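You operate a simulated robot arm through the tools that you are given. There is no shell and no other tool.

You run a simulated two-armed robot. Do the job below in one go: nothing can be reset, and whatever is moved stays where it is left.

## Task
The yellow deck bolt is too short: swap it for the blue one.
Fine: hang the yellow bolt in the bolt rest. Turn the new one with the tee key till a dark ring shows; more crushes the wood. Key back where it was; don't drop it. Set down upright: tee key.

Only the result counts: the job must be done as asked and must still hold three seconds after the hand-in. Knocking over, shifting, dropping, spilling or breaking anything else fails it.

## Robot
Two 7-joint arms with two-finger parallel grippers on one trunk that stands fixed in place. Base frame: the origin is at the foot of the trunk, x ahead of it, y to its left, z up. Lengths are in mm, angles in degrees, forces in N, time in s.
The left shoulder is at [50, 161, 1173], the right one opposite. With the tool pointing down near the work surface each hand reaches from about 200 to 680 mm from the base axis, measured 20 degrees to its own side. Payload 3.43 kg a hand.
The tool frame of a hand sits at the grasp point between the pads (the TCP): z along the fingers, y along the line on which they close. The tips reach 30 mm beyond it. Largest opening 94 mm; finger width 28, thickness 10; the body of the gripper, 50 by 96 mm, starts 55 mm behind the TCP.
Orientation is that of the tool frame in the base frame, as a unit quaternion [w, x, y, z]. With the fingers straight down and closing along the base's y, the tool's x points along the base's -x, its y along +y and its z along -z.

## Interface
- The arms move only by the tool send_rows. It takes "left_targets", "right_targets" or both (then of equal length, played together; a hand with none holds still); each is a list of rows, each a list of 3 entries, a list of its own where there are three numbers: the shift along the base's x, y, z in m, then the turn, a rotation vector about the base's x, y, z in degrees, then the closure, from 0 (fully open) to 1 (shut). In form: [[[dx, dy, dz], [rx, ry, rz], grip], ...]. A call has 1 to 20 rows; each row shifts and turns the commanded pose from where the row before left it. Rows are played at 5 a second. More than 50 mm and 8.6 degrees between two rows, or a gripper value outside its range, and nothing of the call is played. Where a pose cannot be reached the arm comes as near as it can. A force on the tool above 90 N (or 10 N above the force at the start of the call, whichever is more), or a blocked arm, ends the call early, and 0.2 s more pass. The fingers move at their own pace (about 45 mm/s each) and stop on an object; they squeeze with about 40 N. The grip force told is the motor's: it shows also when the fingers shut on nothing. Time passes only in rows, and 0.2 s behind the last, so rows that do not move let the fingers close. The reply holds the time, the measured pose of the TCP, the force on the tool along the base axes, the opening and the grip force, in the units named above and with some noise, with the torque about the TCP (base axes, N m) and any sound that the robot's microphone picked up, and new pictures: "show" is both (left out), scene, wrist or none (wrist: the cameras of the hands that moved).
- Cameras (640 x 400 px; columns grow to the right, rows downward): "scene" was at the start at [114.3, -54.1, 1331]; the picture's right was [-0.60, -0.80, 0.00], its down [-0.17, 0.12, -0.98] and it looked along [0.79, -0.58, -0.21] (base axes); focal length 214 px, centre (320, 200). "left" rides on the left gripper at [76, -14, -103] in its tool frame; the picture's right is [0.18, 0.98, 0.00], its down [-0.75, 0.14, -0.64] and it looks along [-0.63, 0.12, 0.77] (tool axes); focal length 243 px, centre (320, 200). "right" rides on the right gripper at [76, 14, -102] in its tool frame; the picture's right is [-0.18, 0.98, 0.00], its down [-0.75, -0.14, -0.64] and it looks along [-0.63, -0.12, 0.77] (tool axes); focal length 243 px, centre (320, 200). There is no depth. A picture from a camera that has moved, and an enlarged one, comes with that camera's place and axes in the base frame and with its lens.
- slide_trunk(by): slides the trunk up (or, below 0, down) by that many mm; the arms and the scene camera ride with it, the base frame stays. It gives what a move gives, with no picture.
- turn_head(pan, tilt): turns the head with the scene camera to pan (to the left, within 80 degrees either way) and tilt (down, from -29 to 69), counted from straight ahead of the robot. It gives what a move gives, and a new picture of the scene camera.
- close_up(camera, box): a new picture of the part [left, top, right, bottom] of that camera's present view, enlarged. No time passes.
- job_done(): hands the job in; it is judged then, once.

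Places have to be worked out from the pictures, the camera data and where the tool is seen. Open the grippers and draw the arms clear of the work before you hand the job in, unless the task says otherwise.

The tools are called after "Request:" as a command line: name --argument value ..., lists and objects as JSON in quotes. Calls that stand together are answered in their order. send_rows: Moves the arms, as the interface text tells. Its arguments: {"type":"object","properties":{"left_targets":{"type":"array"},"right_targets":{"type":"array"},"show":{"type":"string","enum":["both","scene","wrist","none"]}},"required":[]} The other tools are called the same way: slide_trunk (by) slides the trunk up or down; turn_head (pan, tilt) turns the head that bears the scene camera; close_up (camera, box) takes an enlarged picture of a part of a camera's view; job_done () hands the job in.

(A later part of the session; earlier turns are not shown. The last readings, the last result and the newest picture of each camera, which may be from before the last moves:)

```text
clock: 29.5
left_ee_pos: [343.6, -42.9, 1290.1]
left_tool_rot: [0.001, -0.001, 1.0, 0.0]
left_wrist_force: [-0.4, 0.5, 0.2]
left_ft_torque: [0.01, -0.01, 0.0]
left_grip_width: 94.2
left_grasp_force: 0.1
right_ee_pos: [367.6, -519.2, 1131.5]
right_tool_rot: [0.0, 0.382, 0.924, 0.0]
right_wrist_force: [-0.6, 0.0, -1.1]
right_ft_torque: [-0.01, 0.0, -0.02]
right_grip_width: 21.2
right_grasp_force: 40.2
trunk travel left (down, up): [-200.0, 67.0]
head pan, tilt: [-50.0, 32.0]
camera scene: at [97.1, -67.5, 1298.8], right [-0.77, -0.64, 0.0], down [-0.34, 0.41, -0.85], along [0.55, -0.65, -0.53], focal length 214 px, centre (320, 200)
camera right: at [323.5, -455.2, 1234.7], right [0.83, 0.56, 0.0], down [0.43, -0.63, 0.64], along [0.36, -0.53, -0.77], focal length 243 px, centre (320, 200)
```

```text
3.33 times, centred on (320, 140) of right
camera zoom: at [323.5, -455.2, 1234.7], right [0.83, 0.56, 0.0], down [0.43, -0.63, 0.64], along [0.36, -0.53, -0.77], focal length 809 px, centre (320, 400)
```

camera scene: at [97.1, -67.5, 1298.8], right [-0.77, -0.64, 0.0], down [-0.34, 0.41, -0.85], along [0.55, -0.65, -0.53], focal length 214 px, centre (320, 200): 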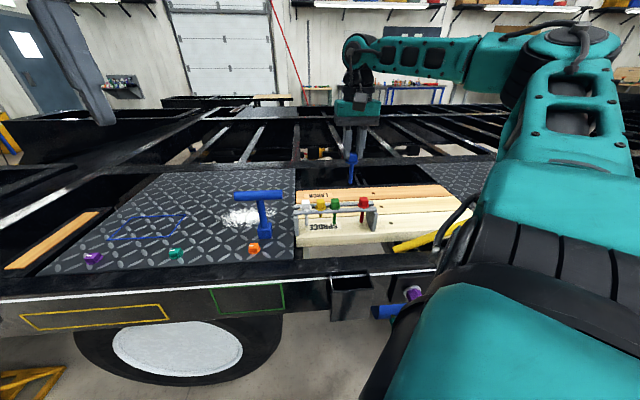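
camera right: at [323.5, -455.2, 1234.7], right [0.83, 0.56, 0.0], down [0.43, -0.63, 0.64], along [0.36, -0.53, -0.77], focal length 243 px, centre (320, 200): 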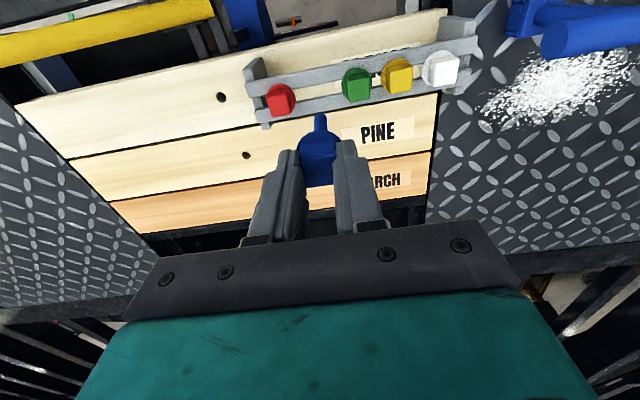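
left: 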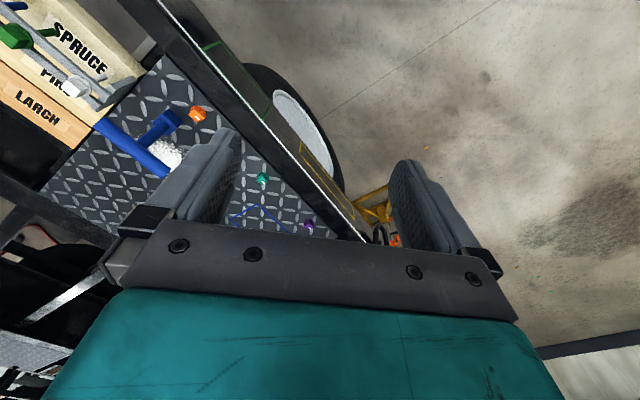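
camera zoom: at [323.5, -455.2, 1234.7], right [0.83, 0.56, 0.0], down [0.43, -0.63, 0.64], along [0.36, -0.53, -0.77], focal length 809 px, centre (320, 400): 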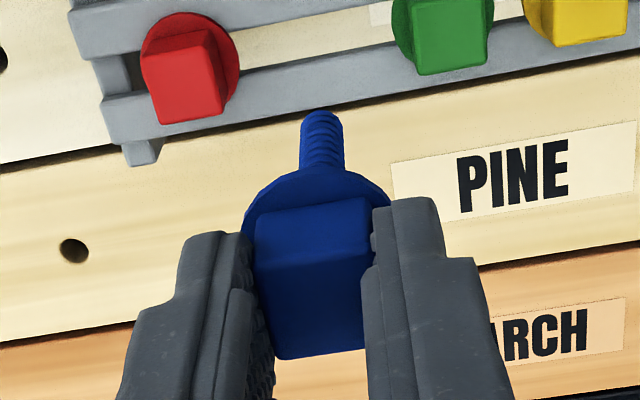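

The blue shank is ~65 mm long and vertical. I carry it over the hole (TCP target ≈(336,-690.5)) and lower until the tip hovers above the wood.

Request:
send_rows --right_targets '[[[-0.008, -0.0428, 0], [0, 0, 0], 0.9], [[-0.008, -0.0428, 0], [0, 0, 0], 0.9], [[-0.008, -0.0428, 0], [0, 0, 0], 0.9], [[-0.0079, -0.0428, 0], [0, 0, 0], 0.9], [[0, 0, -0.04], [0, 0, 0], 0.9], [[0, 0, -0.04], [0, 0, 0], 0.9], [[0, 0, -0.035], [0, 0, 0], 0.9], [[0, 0, 0], [0, 0, 0], 0.9]]' --show "wrist"

Request:
close_up --camera "scene" --box '[350, 155, 420, 215]'

Request:
close_up --camera "right" --box '[260, 70, 380, 190]'

```text
clock: 31.3
left_ee_pos: [344.9, -41.5, 1290.2]
left_tool_rot: [0.0, -0.001, 1.0, -0.001]
left_wrist_force: [0.2, -1.0, -0.5]
left_ft_torque: [-0.01, 0.04, 0.0]
left_grip_width: 94.2
left_grasp_force: 0.1
right_ee_pos: [336.3, -692.9, 1013.2]
right_tool_rot: [0.0, 0.383, 0.924, -0.001]
right_wrist_force: [0.3, -0.2, -1.4]
right_ft_torque: [0.02, 0.01, 0.0]
right_grip_width: 21.4
right_grasp_force: 40.2
trunk travel left (down, up): [-200.0, 67.0]
head pan, tilt: [-50.0, 32.0]
camera right: at [291.5, -627.4, 1117.0], right [0.83, 0.56, 0.0], down [0.43, -0.63, 0.64], along [0.36, -0.53, -0.77], focal length 243 px, centre (320, 200)
```

right: 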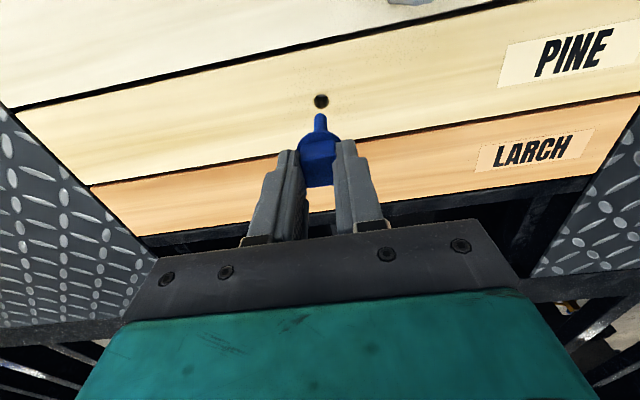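

```text
6.67 times, centred on (385, 185) of scene
camera zoom: at [97.0, -67.1, 1298.9], right [-0.77, -0.64, 0.0], down [-0.34, 0.41, -0.85], along [0.55, -0.65, -0.53], focal length 1430 px, centre (-113, 300)
```

zoom: 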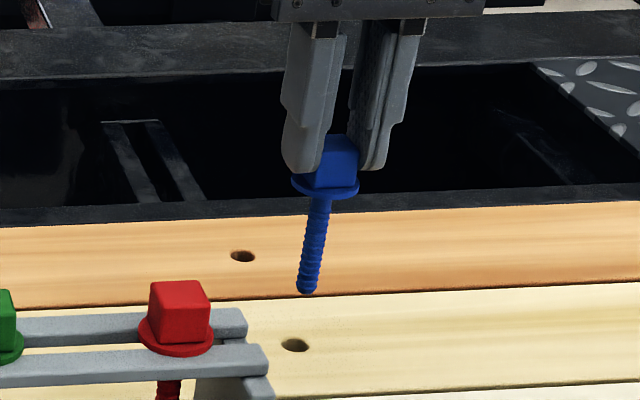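

```text
3.33 times, centred on (320, 130) of right
camera zoom: at [291.5, -627.4, 1117.0], right [0.83, 0.56, 0.0], down [0.43, -0.63, 0.64], along [0.36, -0.53, -0.77], focal length 809 px, centre (320, 433)
```

zoom: 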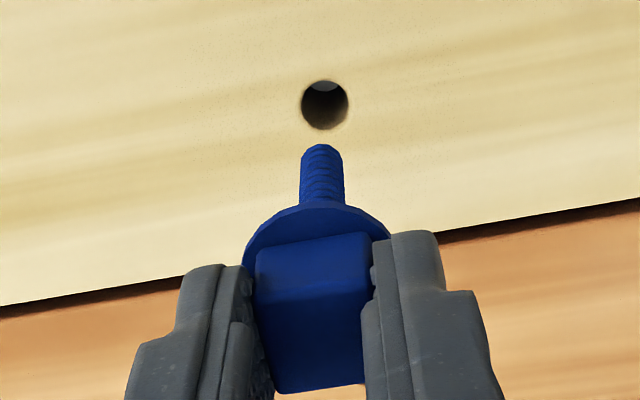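

The tip is ~30 mm above the hole; readings and picture agree that I need about (-0.4,+2.5) mm. I correct and lower 22 mm.

Request:
send_rows --right_targets '[[[-0.0004, 0.0025, 0], [0, 0, 0], 0.9], [[0, 0, -0.012], [0, 0, 0], 0.9], [[0, 0, -0.01], [0, 0, 0], 0.9], [[0, 0, 0], [0, 0, 0], 0.9]]' --show "none"

Request:
close_up --camera "scene" --box '[360, 175, 400, 215]'

Request:
close_up --camera "right" --box '[280, 80, 360, 140]'

```text
clock: 32.3
left_ee_pos: [344.9, -42.0, 1289.5]
left_tool_rot: [0.0, -0.001, 1.0, -0.001]
left_wrist_force: [1.0, -0.2, -0.8]
left_ft_torque: [0.01, -0.01, 0.02]
left_grip_width: 94.1
left_grasp_force: 0.1
right_ee_pos: [335.3, -690.1, 991.7]
right_tool_rot: [-0.001, 0.383, 0.924, 0.0]
right_wrist_force: [-0.5, 0.4, -1.4]
right_ft_torque: [0.01, -0.03, -0.03]
right_grip_width: 20.9
right_grasp_force: 39.8
trunk travel left (down, up): [-200.0, 67.0]
head pan, tilt: [-50.0, 32.0]
```

```text
10.00 times, centred on (380, 195) of scene
camera zoom: at [97.0, -67.3, 1298.8], right [-0.77, -0.64, 0.0], down [-0.34, 0.41, -0.85], along [0.55, -0.65, -0.53], focal length 2145 px, centre (-280, 250)
```

zoom: 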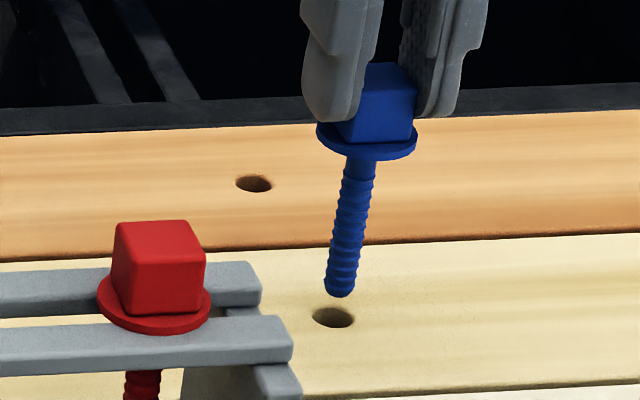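

```text
6.67 times, centred on (320, 110) of right
camera zoom: at [290.8, -625.2, 1095.2], right [0.83, 0.56, 0.0], down [0.43, -0.63, 0.64], along [0.36, -0.53, -0.77], focal length 1618 px, centre (320, 800)
```

zoom: 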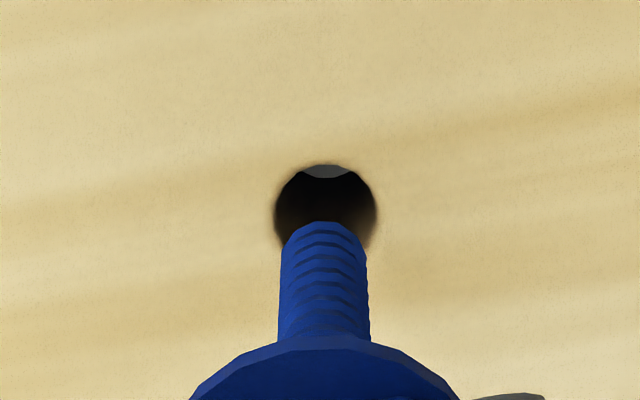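

Tip lines up with the hole within ~0.6 mm, about 12 mm above. I nudge −0.4 mm in q and lower 9 mm.

Request:
send_rows --right_targets '[[[-0.0003, 0.0003, -0.004], [0, 0, 0], 0.9], [[0, 0, -0.005], [0, 0, 0], 0.9], [[0, 0, 0], [0, 0, 0], 0.9]]' --show "none"

Request:
close_up --camera "scene" --box '[360, 185, 400, 215]'

Request:
close_up --camera "right" --box '[280, 80, 360, 140]'

```text
clock: 33.1
left_ee_pos: [344.1, -43.0, 1290.7]
left_tool_rot: [0.0, -0.002, 1.0, -0.001]
left_wrist_force: [0.0, -0.1, 0.1]
left_ft_torque: [0.02, 0.0, 0.0]
left_grip_width: 94.0
left_grasp_force: 0.1
right_ee_pos: [334.3, -688.8, 984.2]
right_tool_rot: [0.0, 0.383, 0.924, 0.0]
right_wrist_force: [-0.2, 0.0, 0.4]
right_ft_torque: [-0.01, 0.01, -0.01]
right_grip_width: 21.1
right_grasp_force: 40.3
trunk travel left (down, up): [-200.0, 67.0]
head pan, tilt: [-50.0, 32.0]
```

```text
13.33 times, centred on (380, 200) of scene
camera zoom: at [97.0, -67.3, 1298.8], right [-0.77, -0.64, 0.0], down [-0.34, 0.41, -0.85], along [0.55, -0.65, -0.53], focal length 2860 px, centre (-480, 200)
```

zoom: 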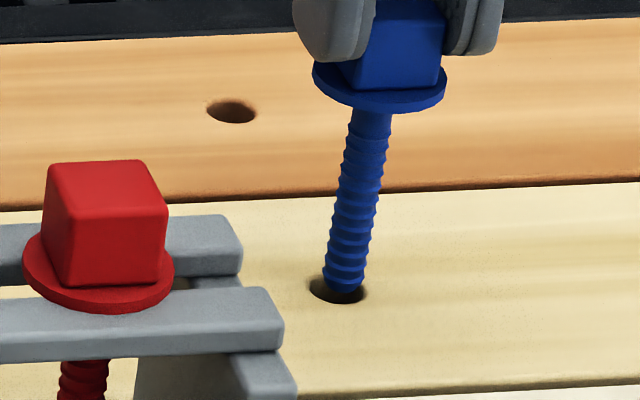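

```text
6.67 times, centred on (320, 110) of right
camera zoom: at [289.9, -624.7, 1086.6], right [0.83, 0.56, 0.0], down [0.43, -0.63, 0.64], along [0.36, -0.53, -0.77], focal length 1618 px, centre (320, 800)
```

zoom: 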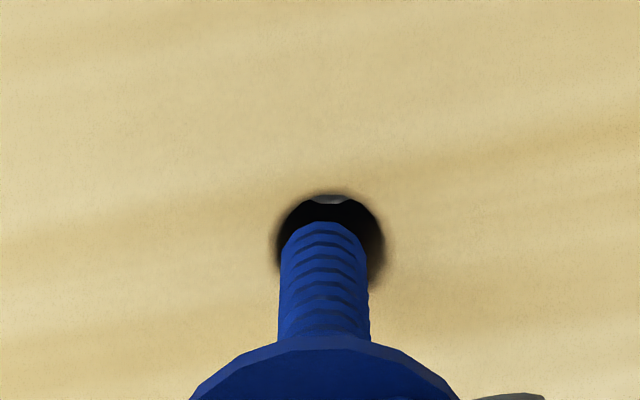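

Just above the hole; it needs ~0.9 mm along +p. I correct and lower 5 mm in small steps.

Request:
send_rows --right_targets '[[[0.0006, 0.0006, 0], [0, 0, 0], 0.9], [[0, 0, -0.002], [0, 0, 0], 0.9], [[0, 0, -0.003], [0, 0, 0], 0.9], [[0, 0, 0], [0, 0, 0], 0.9]]' --show "none"

Request:
close_up --camera "scene" --box '[360, 185, 400, 215]'

Request:
close_up --camera "right" --box '[280, 80, 360, 140]'

```text
clock: 34.1
left_ee_pos: [343.6, -43.4, 1291.1]
left_tool_rot: [0.0, -0.001, 1.0, -0.002]
left_wrist_force: [-0.2, 0.0, 1.0]
left_ft_torque: [0.01, -0.01, -0.04]
left_grip_width: 94.0
left_grasp_force: 0.0
right_ee_pos: [334.6, -687.8, 979.4]
right_tool_rot: [0.0, 0.383, 0.924, 0.0]
right_wrist_force: [0.1, -0.7, -1.9]
right_ft_torque: [-0.01, -0.02, 0.0]
right_grip_width: 21.0
right_grasp_force: 40.3
trunk travel left (down, up): [-200.0, 67.0]
head pan, tilt: [-50.0, 32.0]
```

```text
13.33 times, centred on (380, 200) of scene
camera zoom: at [97.0, -67.3, 1298.8], right [-0.77, -0.64, 0.0], down [-0.34, 0.41, -0.85], along [0.55, -0.65, -0.53], focal length 2860 px, centre (-480, 200)
```

zoom: 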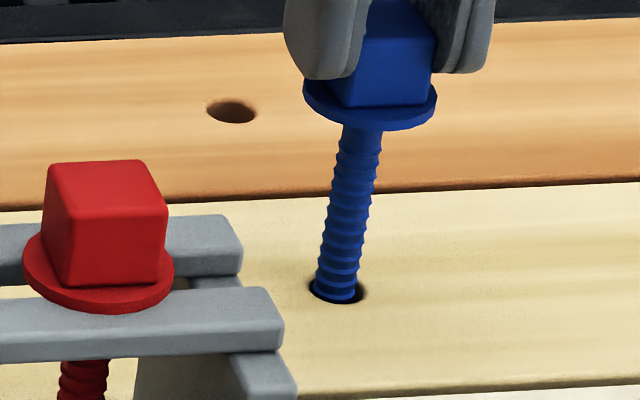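

```text
6.67 times, centred on (320, 110) of right
camera zoom: at [291.1, -623.7, 1081.5], right [0.83, 0.56, 0.0], down [0.43, -0.63, 0.64], along [0.36, -0.53, -0.77], focal length 1618 px, centre (320, 800)
```

zoom: 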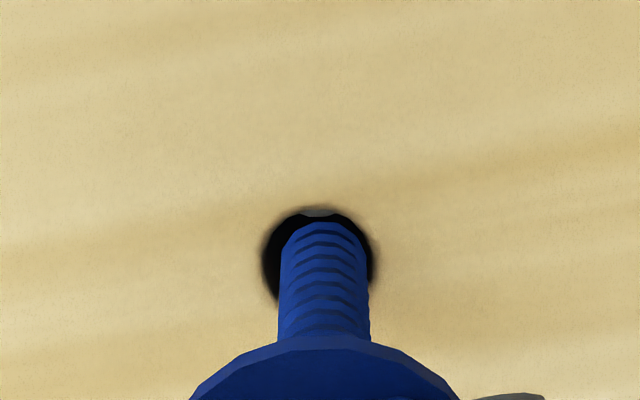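

The tip is inside the hole. I continue downward slowly, watching force for any contact.

Request:
send_rows --right_targets '[[[-0.0002, -0.0002, -0.002], [0, 0, 0], 0.9], [[0, 0, -0.003], [0, 0, 0], 0.9], [[0, 0, -0.003], [0, 0, 0], 0.9], [[0, 0, 0], [0, 0, 0], 0.9]]' --show "none"

Request:
close_up --camera "scene" --box '[360, 185, 400, 215]'

Request:
close_up --camera "right" --box '[280, 90, 360, 150]'

```text
clock: 35.1
left_ee_pos: [343.4, -42.3, 1290.4]
left_tool_rot: [0.0, -0.001, 1.0, -0.001]
left_wrist_force: [0.4, 0.8, 0.0]
left_ft_torque: [0.02, 0.01, 0.0]
left_grip_width: 93.8
left_grasp_force: 0.1
right_ee_pos: [334.9, -688.8, 971.9]
right_tool_rot: [0.0, 0.382, 0.924, 0.0]
right_wrist_force: [-0.6, -0.2, -1.1]
right_ft_torque: [-0.02, 0.01, 0.0]
right_grip_width: 21.1
right_grasp_force: 39.6
trunk travel left (down, up): [-200.0, 67.0]
head pan, tilt: [-50.0, 32.0]
```

```text
13.33 times, centred on (380, 200) of scene
camera zoom: at [97.0, -67.3, 1298.8], right [-0.77, -0.64, 0.0], down [-0.34, 0.41, -0.85], along [0.55, -0.65, -0.53], focal length 2860 px, centre (-480, 200)
```

zoom: 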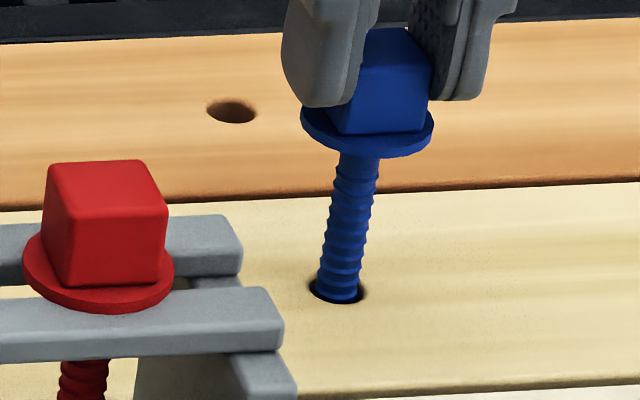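

```text
6.67 times, centred on (320, 120) of right
camera zoom: at [290.7, -624.1, 1073.6], right [0.83, 0.56, 0.0], down [0.43, -0.63, 0.64], along [0.36, -0.53, -0.77], focal length 1618 px, centre (320, 733)
```

zoom: 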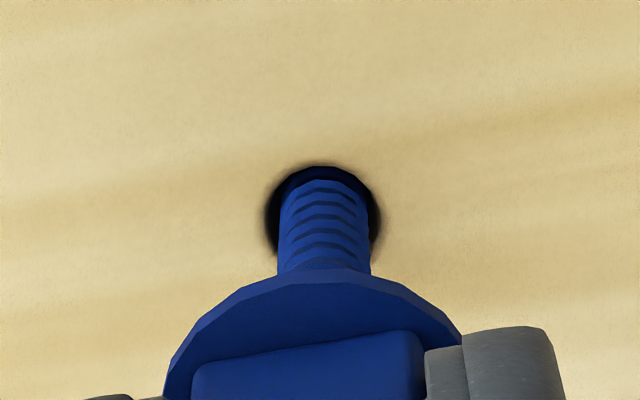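

Entering centred with no force. I continue lowering 20 mm.

Request:
send_rows --right_targets '[[[0, 0, -0.005], [0, 0, 0], 0.9], [[0, 0, -0.005], [0, 0, 0], 0.9], [[0, 0, -0.005], [0, 0, 0], 0.9], [[0, 0, -0.005], [0, 0, 0], 0.9], [[0, 0, 0], [0, 0, 0], 0.9]]' --show "none"

Request:
close_up --camera "scene" --box '[360, 185, 400, 215]'

Request:
close_up --camera "right" --box '[280, 90, 360, 150]'

```text
clock: 36.3
left_ee_pos: [344.6, -42.1, 1289.5]
left_tool_rot: [0.001, -0.001, 1.0, -0.001]
left_wrist_force: [-0.2, 0.1, 0.1]
left_ft_torque: [0.01, -0.03, -0.03]
left_grip_width: 94.1
left_grasp_force: 0.1
right_ee_pos: [334.8, -687.4, 951.1]
right_tool_rot: [0.001, 0.383, 0.924, 0.0]
right_wrist_force: [-0.1, -0.3, -1.3]
right_ft_torque: [-0.01, -0.03, -0.01]
right_grip_width: 21.2
right_grasp_force: 40.3
trunk travel left (down, up): [-200.0, 67.0]
head pan, tilt: [-50.0, 32.0]
```

```text
13.33 times, centred on (380, 200) of scene
camera zoom: at [97.0, -67.3, 1298.8], right [-0.77, -0.64, 0.0], down [-0.34, 0.41, -0.85], along [0.55, -0.65, -0.53], focal length 2860 px, centre (-480, 200)
```

zoom: 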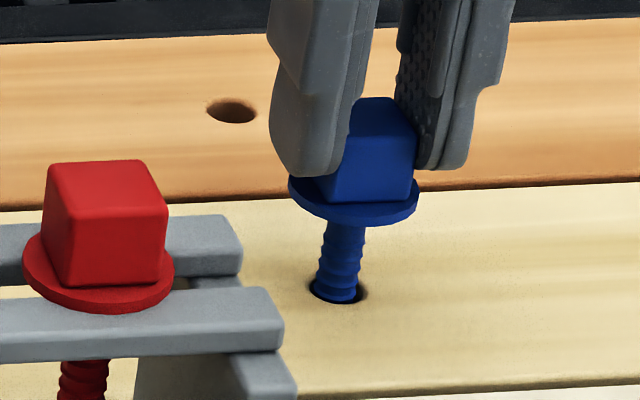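

```text
6.67 times, centred on (320, 120) of right
camera zoom: at [290.8, -623.8, 1053.3], right [0.83, 0.56, 0.0], down [0.43, -0.63, 0.64], along [0.36, -0.53, -0.77], focal length 1618 px, centre (320, 733)
```

zoom: 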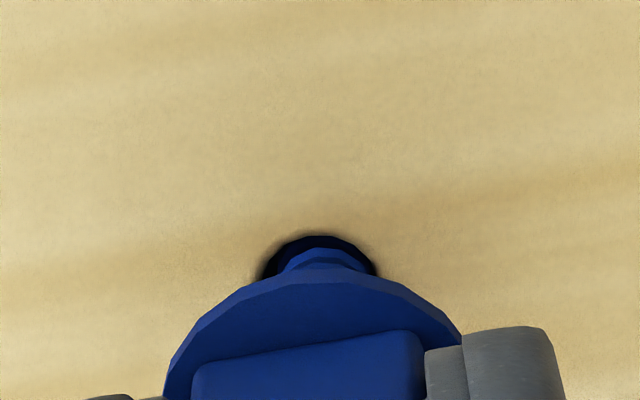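

Still free and centred. I lower another 20 mm.

Request:
send_rows --right_targets '[[[0, 0, -0.005], [0, 0, 0], 0.9], [[0, 0, -0.005], [0, 0, 0], 0.9], [[0, 0, -0.005], [0, 0, 0], 0.9], [[0, 0, -0.004], [0, 0, 0], 0.9], [[0, 0, 0], [0, 0, 0], 0.9]]' --show "none"

Request:
close_up --camera "scene" --box '[360, 185, 400, 215]'

```text
clock: 37.5
left_ee_pos: [345.2, -42.8, 1289.7]
left_tool_rot: [0.0, 0.0, 1.0, 0.0]
left_wrist_force: [0.1, -0.1, -0.3]
left_ft_torque: [0.0, -0.04, -0.03]
left_grip_width: 93.9
left_grasp_force: 0.2
right_ee_pos: [336.9, -688.5, 931.7]
right_tool_rot: [0.001, 0.382, 0.924, 0.001]
right_wrist_force: [0.2, -0.7, -1.7]
right_ft_torque: [0.02, -0.03, 0.02]
right_grip_width: 21.0
right_grasp_force: 40.2
trunk travel left (down, up): [-200.0, 67.0]
head pan, tilt: [-50.0, 32.0]
```

```text
13.33 times, centred on (380, 200) of scene
camera zoom: at [97.0, -67.3, 1298.8], right [-0.77, -0.64, 0.0], down [-0.34, 0.41, -0.85], along [0.55, -0.65, -0.53], focal length 2860 px, centre (-480, 200)
```

zoom: 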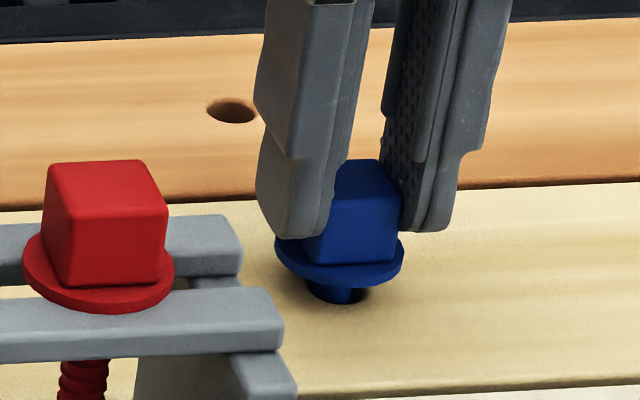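

About 12 mm remain to the wood. I go 8 mm more in 2 mm steps, watching for thread resistance.

Request:
send_rows --right_targets '[[[0, 0, -0.002], [0, 0, 0], 0.9], [[0, 0, -0.002], [0, 0, 0], 0.9], [[0, 0, -0.002], [0, 0, 0], 0.9], [[0, 0, -0.002], [0, 0, 0], 0.9], [[0, 0, 0], [0, 0, 0], 0.9]]' --show "none"

Request:
close_up --camera "scene" --box '[360, 185, 400, 215]'

```text
clock: 38.7
left_ee_pos: [344.3, -41.6, 1291.0]
left_tool_rot: [0.0, -0.001, 1.0, -0.001]
left_wrist_force: [-0.9, 0.3, 0.1]
left_ft_torque: [0.02, -0.02, 0.0]
left_grip_width: 94.0
left_grasp_force: 0.0
right_ee_pos: [335.5, -688.5, 923.2]
right_tool_rot: [0.0, 0.383, 0.924, -0.001]
right_wrist_force: [0.0, 0.7, -0.5]
right_ft_torque: [0.01, 0.01, 0.01]
right_grip_width: 21.3
right_grasp_force: 40.0
trunk travel left (down, up): [-200.0, 67.0]
head pan, tilt: [-50.0, 32.0]
```

```text
13.33 times, centred on (380, 200) of scene
camera zoom: at [97.0, -67.3, 1298.8], right [-0.77, -0.64, 0.0], down [-0.34, 0.41, -0.85], along [0.55, -0.65, -0.53], focal length 2860 px, centre (-480, 200)
```

zoom: 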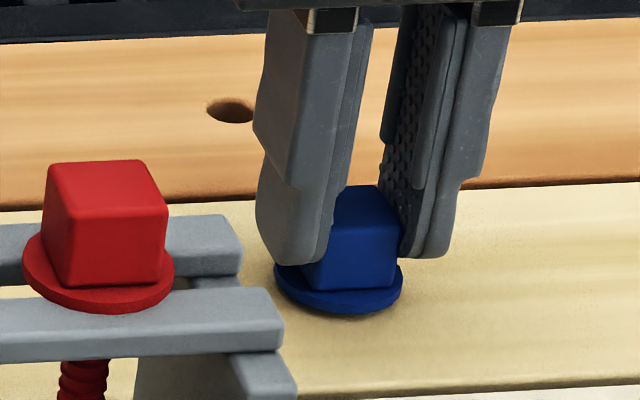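

The flange looks seated or within a millimetre. I lower 1 mm more and check the force.

Request:
send_rows --right_targets '[[[0, 0, -0.001], [0, 0, 0], 0.9], [[0, 0, 0], [0, 0, 0], 0.9]]' --show "none"

Request:
close_up --camera "scene" --box '[370, 190, 395, 210]'

Request:
close_up --camera "right" --box '[280, 110, 360, 170]'

```text
clock: 39.3
left_ee_pos: [344.0, -42.1, 1290.4]
left_tool_rot: [0.0, -0.001, 1.0, -0.001]
left_wrist_force: [0.3, -0.1, -0.1]
left_ft_torque: [0.01, 0.01, -0.01]
left_grip_width: 94.0
left_grasp_force: 0.0
right_ee_pos: [335.0, -688.6, 922.9]
right_tool_rot: [0.0, 0.382, 0.924, 0.0]
right_wrist_force: [0.4, 0.2, -1.2]
right_ft_torque: [0.01, 0.01, -0.04]
right_grip_width: 21.2
right_grasp_force: 40.3
trunk travel left (down, up): [-200.0, 67.0]
head pan, tilt: [-50.0, 32.0]
```

```text
16.00 times, centred on (382, 200) of scene
camera zoom: at [97.0, -67.3, 1298.8], right [-0.77, -0.64, 0.0], down [-0.34, 0.41, -0.85], along [0.55, -0.65, -0.53], focal length 3432 px, centre (-680, 200)
```

zoom: 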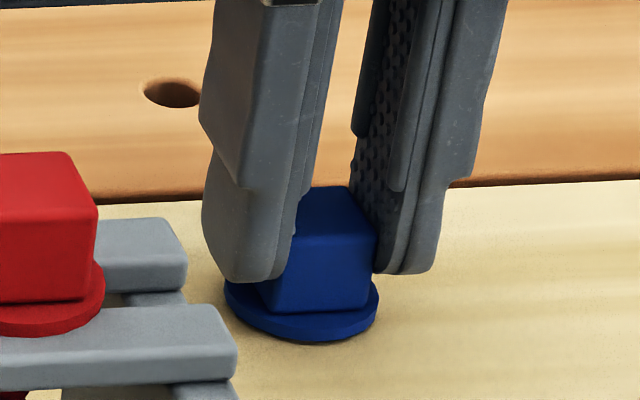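

```text
6.67 times, centred on (320, 140) of right
camera zoom: at [290.7, -623.6, 1025.6], right [0.83, 0.56, 0.0], down [0.43, -0.63, 0.64], along [0.36, -0.53, -0.77], focal length 1618 px, centre (320, 600)
```

zoom: 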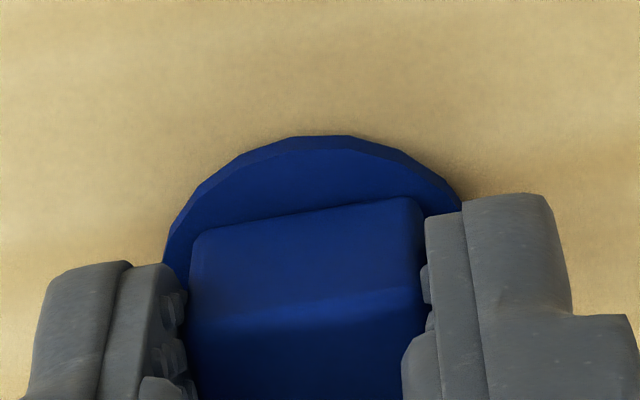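

The flange edge is at the same picture row as the yellow's when seated. I release and rise, then inspect.

Request:
send_rows --right_targets '[[[0, 0, 0], [0, 0, 0], 0.7], [[0, 0, 0], [0, 0, 0], 0.5], [[0, 0, 0.005], [0, 0, 0], 0.4], [[0, 0, 0.03], [0, 0, 0], 0.4], [[0, 0, 0.04], [0, 0, 0], 0.4], [[0, 0, 0.04], [0, 0, 0], 0.4], [[0, 0, 0.04], [0, 0, 0], 0.4]]' --show "wrist"

Request:
close_up --camera "scene" --box '[370, 190, 395, 210]'

Request:
close_up --camera "right" --box '[290, 60, 360, 110]'

```text
clock: 40.9
left_ee_pos: [344.4, -41.8, 1291.3]
left_tool_rot: [0.0, -0.001, 1.0, -0.001]
left_wrist_force: [-0.2, 0.7, 0.7]
left_ft_torque: [0.0, -0.02, -0.01]
left_grip_width: 94.1
left_grasp_force: 0.0
right_ee_pos: [333.5, -687.2, 1079.4]
right_tool_rot: [0.0, 0.384, 0.923, 0.0]
right_wrist_force: [-0.3, -0.4, -0.2]
right_ft_torque: [0.01, 0.01, -0.01]
right_grip_width: 55.9
right_grasp_force: 0.1
trunk travel left (down, up): [-200.0, 67.0]
head pan, tilt: [-50.0, 32.0]
camera right: at [289.4, -623.1, 1182.0], right [0.83, 0.56, 0.0], down [0.43, -0.63, 0.64], along [0.36, -0.53, -0.77], focal length 243 px, centre (320, 200)
```

right: 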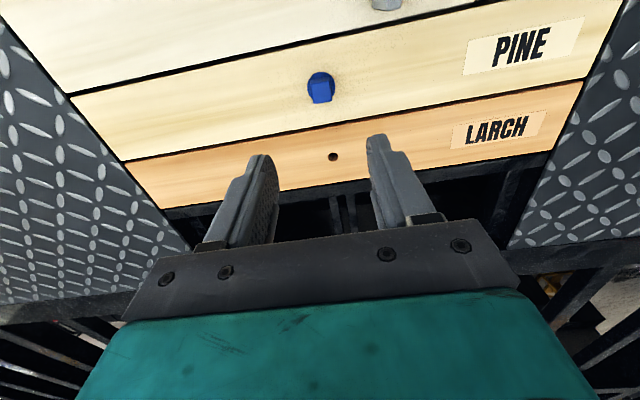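

```text
16.00 times, centred on (382, 200) of scene
camera zoom: at [96.9, -66.7, 1298.9], right [-0.77, -0.64, 0.0], down [-0.34, 0.41, -0.85], along [0.55, -0.65, -0.53], focal length 3432 px, centre (-680, 200)
```

zoom: 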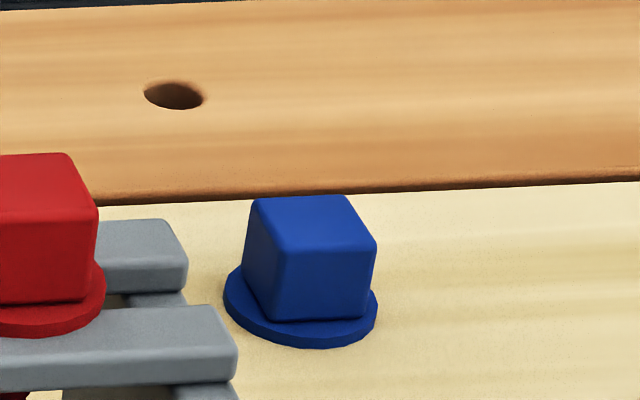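

```text
8.00 times, centred on (325, 85) of right
camera zoom: at [289.4, -623.1, 1182.0], right [0.83, 0.56, 0.0], down [0.43, -0.63, 0.64], along [0.36, -0.53, -0.77], focal length 1941 px, centre (280, 1120)
```

zoom: 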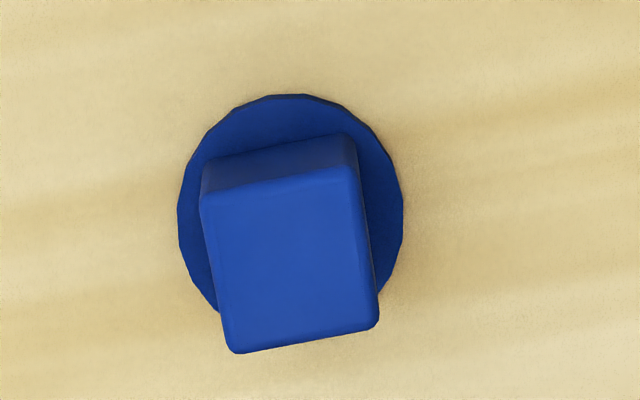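

The blue bolt is upright and seated loosely, axis ≈(336.7,-689.4), head yaw 45°. Now to the tee key: I rise and travel high to about (523,-330), turning the hand toward +45° on the way at the end.

Request:
send_rows --right_targets '[[[0, 0, 0.045], [0, 0, 0], 0.2], [[0, 0, 0.045], [0, 0, 0], 0.2], [[0.0211, 0.0397, 0.0], [0, 0, 0], 0.2], [[0.0211, 0.0397, 0.0], [0, 0, 0], 0.2], [[0.0211, 0.0397, 0.0], [0, 0, 0], 0.2], [[0.0211, 0.0397, 0.0], [0, 0, 0], 0.2], [[0.0211, 0.0397, 0.0], [0, 0, 0], 0.2], [[0.0211, 0.0397, 0.0], [0, 0, 0], 0.2], [[0.0211, 0.0397, 0.0], [0, 0, 0], 0.2], [[0.0211, 0.0397, 0.0], [0, 0, 0], 0.2], [[0.0211, 0.0397, 0.0], [0, 0, 0], 0.2]]' --show "both"

```text
clock: 43.3
left_ee_pos: [345.4, -41.7, 1289.3]
left_tool_rot: [0.0, -0.001, 1.0, -0.001]
left_wrist_force: [0.2, 0.1, 0.0]
left_ft_torque: [0.0, 0.0, 0.0]
left_grip_width: 94.2
left_grasp_force: 0.1
right_ee_pos: [526.8, -332.7, 1167.8]
right_tool_rot: [0.0, 0.384, 0.924, 0.001]
right_wrist_force: [0.2, -0.3, 0.3]
right_ft_torque: [-0.03, 0.0, 0.0]
right_grip_width: 75.3
right_grasp_force: 0.0
trunk travel left (down, up): [-200.0, 67.0]
head pan, tilt: [-50.0, 32.0]
camera scene: at [97.6, -67.1, 1298.8], right [-0.77, -0.64, 0.0], down [-0.34, 0.41, -0.85], along [0.54, -0.65, -0.53], focal length 214 px, centre (320, 200)
camera right: at [483.5, -268.5, 1270.5], right [0.83, 0.56, 0.0], down [0.43, -0.63, 0.64], along [0.36, -0.53, -0.77], focal length 243 px, centre (320, 200)
```

scene: 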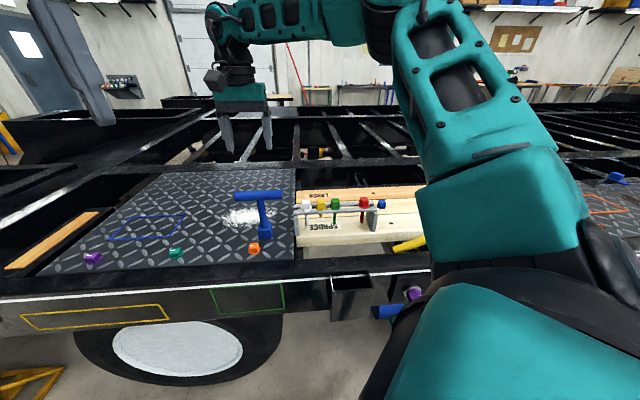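
right: 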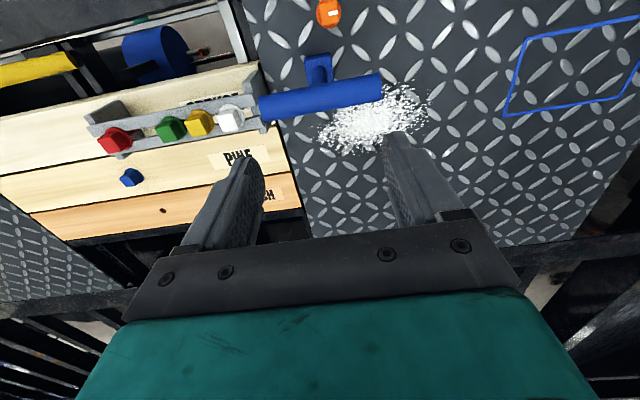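

I zoom on the key from here to fix its exact place and orientation.

Request:
close_up --camera "right" --box '[240, 20, 400, 125]'

Request:
close_up --camera "scene" --box '[220, 180, 300, 255]'

Request:
close_up --camera "scene" --box '[250, 218, 280, 245]'

Request:
close_up --camera "right" --box '[295, 45, 345, 85]'

```text
3.81 times, centred on (320, 72) of right
camera zoom: at [483.5, -268.5, 1270.5], right [0.83, 0.56, 0.0], down [0.43, -0.63, 0.64], along [0.36, -0.53, -0.77], focal length 924 px, centre (320, 686)
```

zoom: 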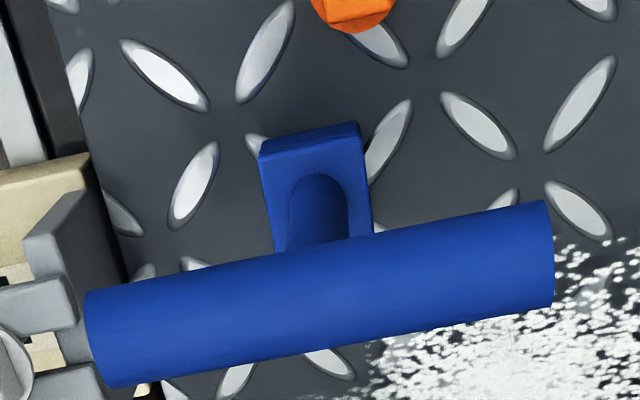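

```text
5.33 times, centred on (260, 218) of scene
camera zoom: at [97.6, -67.1, 1298.8], right [-0.77, -0.64, 0.0], down [-0.34, 0.41, -0.85], along [0.54, -0.65, -0.53], focal length 1144 px, centre (640, 107)
```

zoom: 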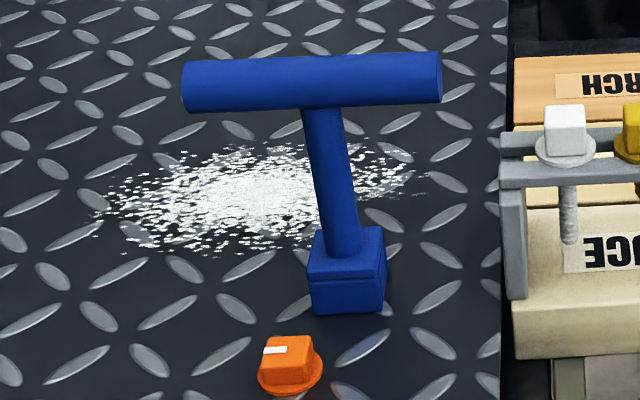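

```text
14.81 times, centred on (265, 232) of scene
camera zoom: at [97.6, -67.1, 1298.8], right [-0.77, -0.64, 0.0], down [-0.34, 0.41, -0.85], along [0.54, -0.65, -0.53], focal length 3177 px, centre (1135, -267)
```

zoom: 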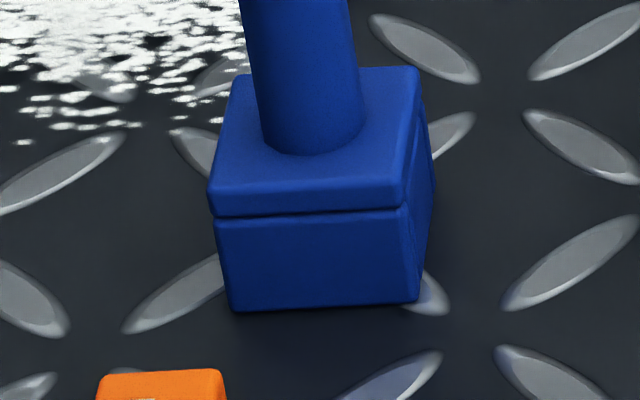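

```text
10.00 times, centred on (320, 65) of right
camera zoom: at [483.5, -268.5, 1270.5], right [0.83, 0.56, 0.0], down [0.43, -0.63, 0.64], along [0.36, -0.53, -0.77], focal length 2426 px, centre (320, 1550)
```

zoom: 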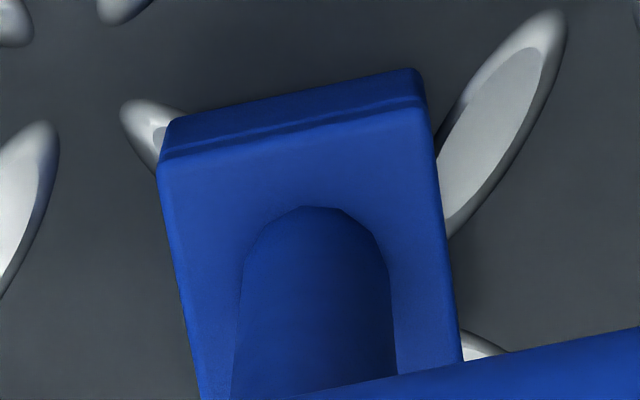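

The key stands vertical at about (529,-333.5), bar at z≈1014 along 45°, socket block 35 mm square also at 45°. I rotate the hand +90° here at height, to close across the bar, and watch reach.

Request:
send_rows --right_targets '[[[0, 0, 0], [0, 0, 8.2], 0.2], [[0, 0, 0], [0, 0, 8.2], 0.2], [[0, 0, 0], [0, 0, 8.2], 0.2], [[0, 0, 0], [0, 0, 8.2], 0.2], [[0, 0, 0], [0, 0, 8.2], 0.2], [[0, 0, 0], [0, 0, 8.2], 0.2], [[0, 0, 0], [0, 0, 8.2], 0.2], [[0, 0, 0], [0, 0, 8.2], 0.2], [[0, 0, 0], [0, 0, 8.2], 0.2], [[0, 0, 0], [0, 0, 8.2], 0.2], [[0, 0, 0], [0, 0, 8.2], 0.2]]' --show "both"

```text
clock: 45.7
left_ee_pos: [345.3, -42.1, 1290.0]
left_tool_rot: [0.001, -0.001, 1.0, -0.001]
left_wrist_force: [0.8, 0.2, -0.2]
left_ft_torque: [0.06, 0.03, -0.01]
left_grip_width: 94.1
left_grasp_force: 0.0
right_ee_pos: [427.0, -236.6, 1160.4]
right_tool_rot: [0.0, -0.383, 0.924, -0.001]
right_wrist_force: [0.2, 0.5, 0.1]
right_ft_torque: [0.01, 0.04, 0.0]
right_grip_width: 74.9
right_grasp_force: 0.1
right hand out of reach, approached as far as the arm can: row 8, 9, 10, 11
trunk travel left (down, up): [-200.0, 67.0]
head pan, tilt: [-50.0, 32.0]
camera scene: at [97.2, -67.6, 1298.8], right [-0.77, -0.64, 0.0], down [-0.34, 0.41, -0.85], along [0.55, -0.65, -0.53], focal length 214 px, centre (320, 200)
camera right: at [361.8, -280.4, 1262.5], right [-0.57, 0.82, 0.0], down [0.63, 0.43, 0.64], along [0.53, 0.36, -0.77], focal length 243 px, centre (320, 200)
```

scene: 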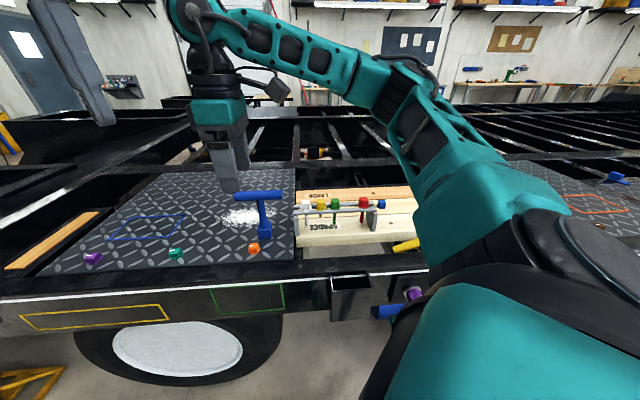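
right: 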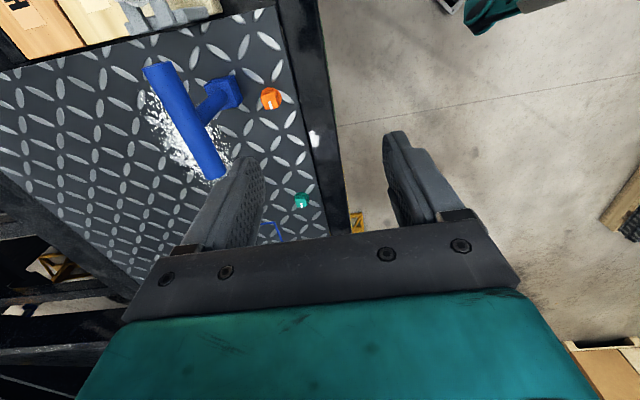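

Beyond about yaw +12° that spot is out of reach. I turn back and go the other way, toward −135°, returning above the key, to learn the range.

Request:
send_rows --right_targets '[[[0.009, -0.0088, 0], [0, 0, -8.2], 0.2], [[0.009, -0.0088, 0], [0, 0, -8.2], 0.2], [[0.009, -0.0088, 0], [0, 0, -8.2], 0.2], [[0.009, -0.0088, 0], [0, 0, -8.2], 0.2], [[0.009, -0.0088, 0], [0, 0, -8.2], 0.2], [[0.009, -0.0088, 0], [0, 0, -8.2], 0.2], [[0.009, -0.0088, 0], [0, 0, -8.2], 0.2], [[0.009, -0.0088, 0], [0, 0, -8.2], 0.2], [[0.009, -0.0088, 0], [0, 0, -8.2], 0.2], [[0.009, -0.0088, 0], [0, 0, -8.2], 0.2], [[0.009, -0.0088, 0], [0, 0, -8.2], 0.2]]' --show "none"

Request:
send_rows --right_targets '[[[0, 0, 0], [0, 0, -8.2], 0.2], [[0, 0, 0], [0, 0, -8.2], 0.2], [[0, 0, 0], [0, 0, -8.2], 0.2], [[0, 0, 0], [0, 0, -8.2], 0.2], [[0, 0, 0], [0, 0, -8.2], 0.2], [[0, 0, 0], [0, 0, -8.2], 0.2], [[0, 0, 0], [0, 0, -8.2], 0.2], [[0, 0, 0], [0, 0, -8.2], 0.2], [[0, 0, 0], [0, 0, -8.2], 0.2], [[0, 0, 0], [0, 0, -8.2], 0.2], [[0, 0, 0], [0, 0, -8.0], 0.2]]' --show "both"

```text
clock: 48.1
left_ee_pos: [343.1, -42.6, 1290.3]
left_tool_rot: [0.0, -0.001, 1.0, -0.001]
left_wrist_force: [0.0, -0.2, -0.7]
left_ft_torque: [0.03, 0.02, -0.03]
left_grip_width: 94.0
left_grasp_force: 0.0
right_ee_pos: [524.5, -334.6, 1159.3]
right_tool_rot: [-0.001, 0.385, 0.923, 0.0]
right_wrist_force: [-0.6, -1.0, 0.1]
right_ft_torque: [-0.02, 0.0, 0.01]
right_grip_width: 75.4
right_grasp_force: 0.0
trunk travel left (down, up): [-200.0, 67.0]
head pan, tilt: [-50.0, 32.0]
```

```text
clock: 50.5
left_ee_pos: [344.5, -42.0, 1291.3]
left_tool_rot: [0.0, -0.001, 1.0, 0.0]
left_wrist_force: [0.6, -0.4, -0.9]
left_ft_torque: [0.0, -0.04, -0.01]
left_grip_width: 94.1
left_grasp_force: 0.0
right_ee_pos: [526.7, -334.2, 1159.5]
right_tool_rot: [0.0, 0.925, 0.381, -0.001]
right_wrist_force: [-0.5, -0.6, -0.1]
right_ft_torque: [0.0, 0.03, 0.0]
right_grip_width: 75.1
right_grasp_force: 0.0
trunk travel left (down, up): [-200.0, 67.0]
head pan, tilt: [-50.0, 32.0]
camera scene: at [97.0, -67.2, 1298.8], right [-0.77, -0.64, 0.0], down [-0.34, 0.41, -0.85], along [0.55, -0.65, -0.53], focal length 214 px, centre (320, 200)
camera right: at [589.6, -289.5, 1262.3], right [0.56, -0.83, 0.0], down [-0.63, -0.43, 0.64], along [-0.53, -0.36, -0.77], focal length 243 px, centre (320, 200)
```

scene: 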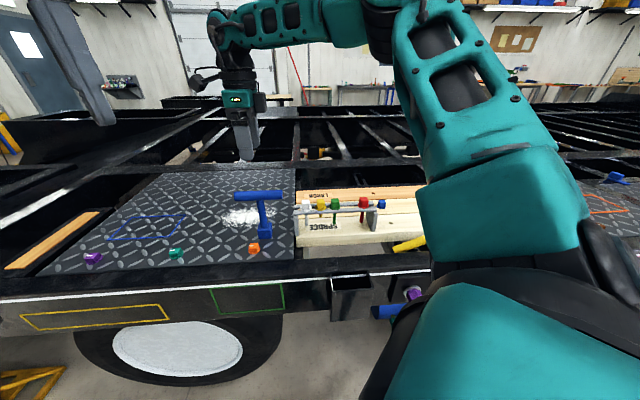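
right: 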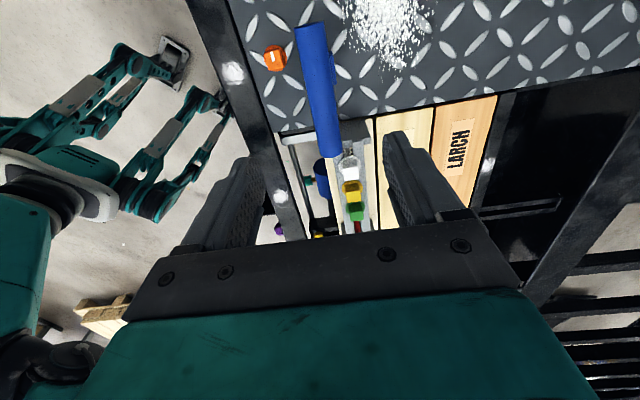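

Yaw −135° is reachable above the key. I zoom on the key bar from this pose to refine the grasp point.

Request:
close_up --camera "right" --box '[260, 10, 380, 170]'

Request:
close_up --camera "scene" --box '[200, 140, 320, 250]'

```text
2.50 times, centred on (320, 90) of right
camera zoom: at [589.6, -289.5, 1262.3], right [0.56, -0.83, 0.0], down [-0.63, -0.43, 0.64], along [-0.53, -0.36, -0.77], focal length 606 px, centre (320, 475)
```

zoom: 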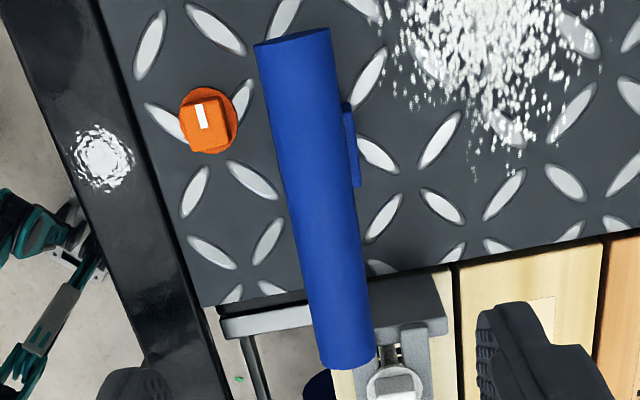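

```text
3.64 times, centred on (260, 195) of scene
camera zoom: at [97.0, -67.2, 1298.8], right [-0.77, -0.64, 0.0], down [-0.34, 0.41, -0.85], along [0.55, -0.65, -0.53], focal length 780 px, centre (538, 218)
```

zoom: 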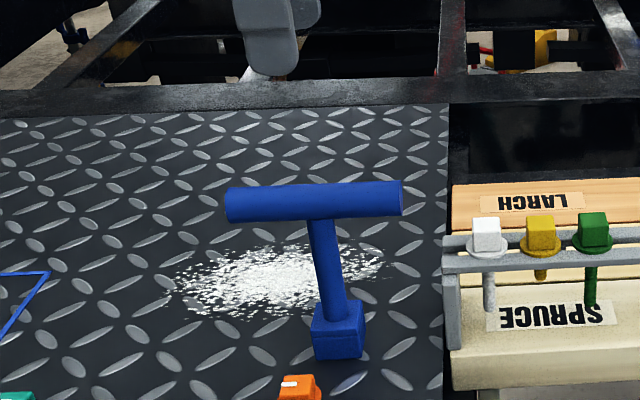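

The bar centre works out at ≈(526.8,-334), under the TCP now. I descend straight with fingers open 75 mm to z≈1030 and check.

Request:
send_rows --right_targets '[[[0, 0, -0.04], [0, 0, 0], 0.2], [[0, 0, -0.04], [0, 0, 0], 0.2], [[0, 0, -0.03], [0, 0, 0], 0.2], [[0, 0, -0.015], [0, 0, 0], 0.2], [[0, 0, 0], [0, 0, 0], 0.2]]' --show "wrist"

Request:
close_up --camera "scene" --box '[210, 150, 310, 250]'

```text
clock: 51.7
left_ee_pos: [345.6, -42.1, 1289.7]
left_tool_rot: [0.001, -0.001, 1.0, -0.001]
left_wrist_force: [-0.3, -0.4, -0.4]
left_ft_torque: [-0.02, -0.02, -0.02]
left_grip_width: 94.0
left_grasp_force: 0.0
right_ee_pos: [528.3, -333.8, 1032.8]
right_tool_rot: [0.0, 0.924, 0.382, 0.0]
right_wrist_force: [-0.1, -0.4, 0.5]
right_ft_torque: [-0.02, -0.01, 0.01]
right_grip_width: 75.2
right_grasp_force: 0.0
trunk travel left (down, up): [-200.0, 67.0]
head pan, tilt: [-50.0, 32.0]
camera right: at [591.2, -289.0, 1136.5], right [0.56, -0.83, 0.0], down [-0.63, -0.43, 0.64], along [-0.53, -0.36, -0.77], focal length 243 px, centre (320, 200)
```

right: 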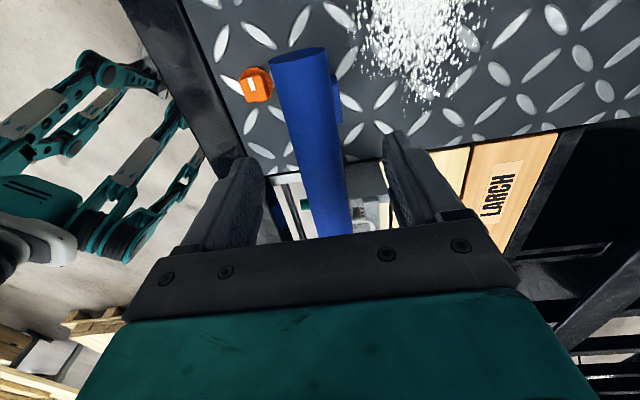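

```text
4.00 times, centred on (260, 200) of scene
camera zoom: at [96.9, -67.2, 1298.8], right [-0.77, -0.64, 0.0], down [-0.34, 0.41, -0.85], along [0.55, -0.65, -0.53], focal length 858 px, centre (560, 200)
```

zoom: 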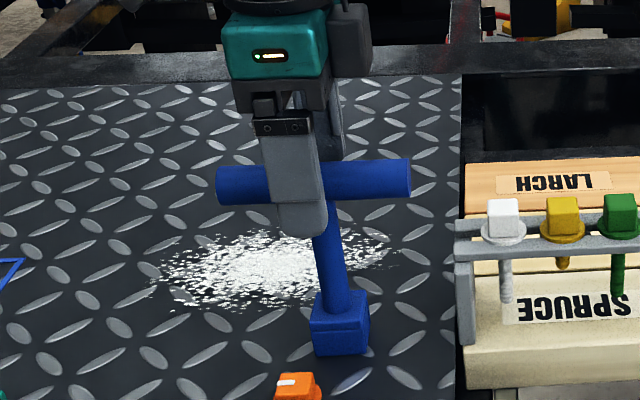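

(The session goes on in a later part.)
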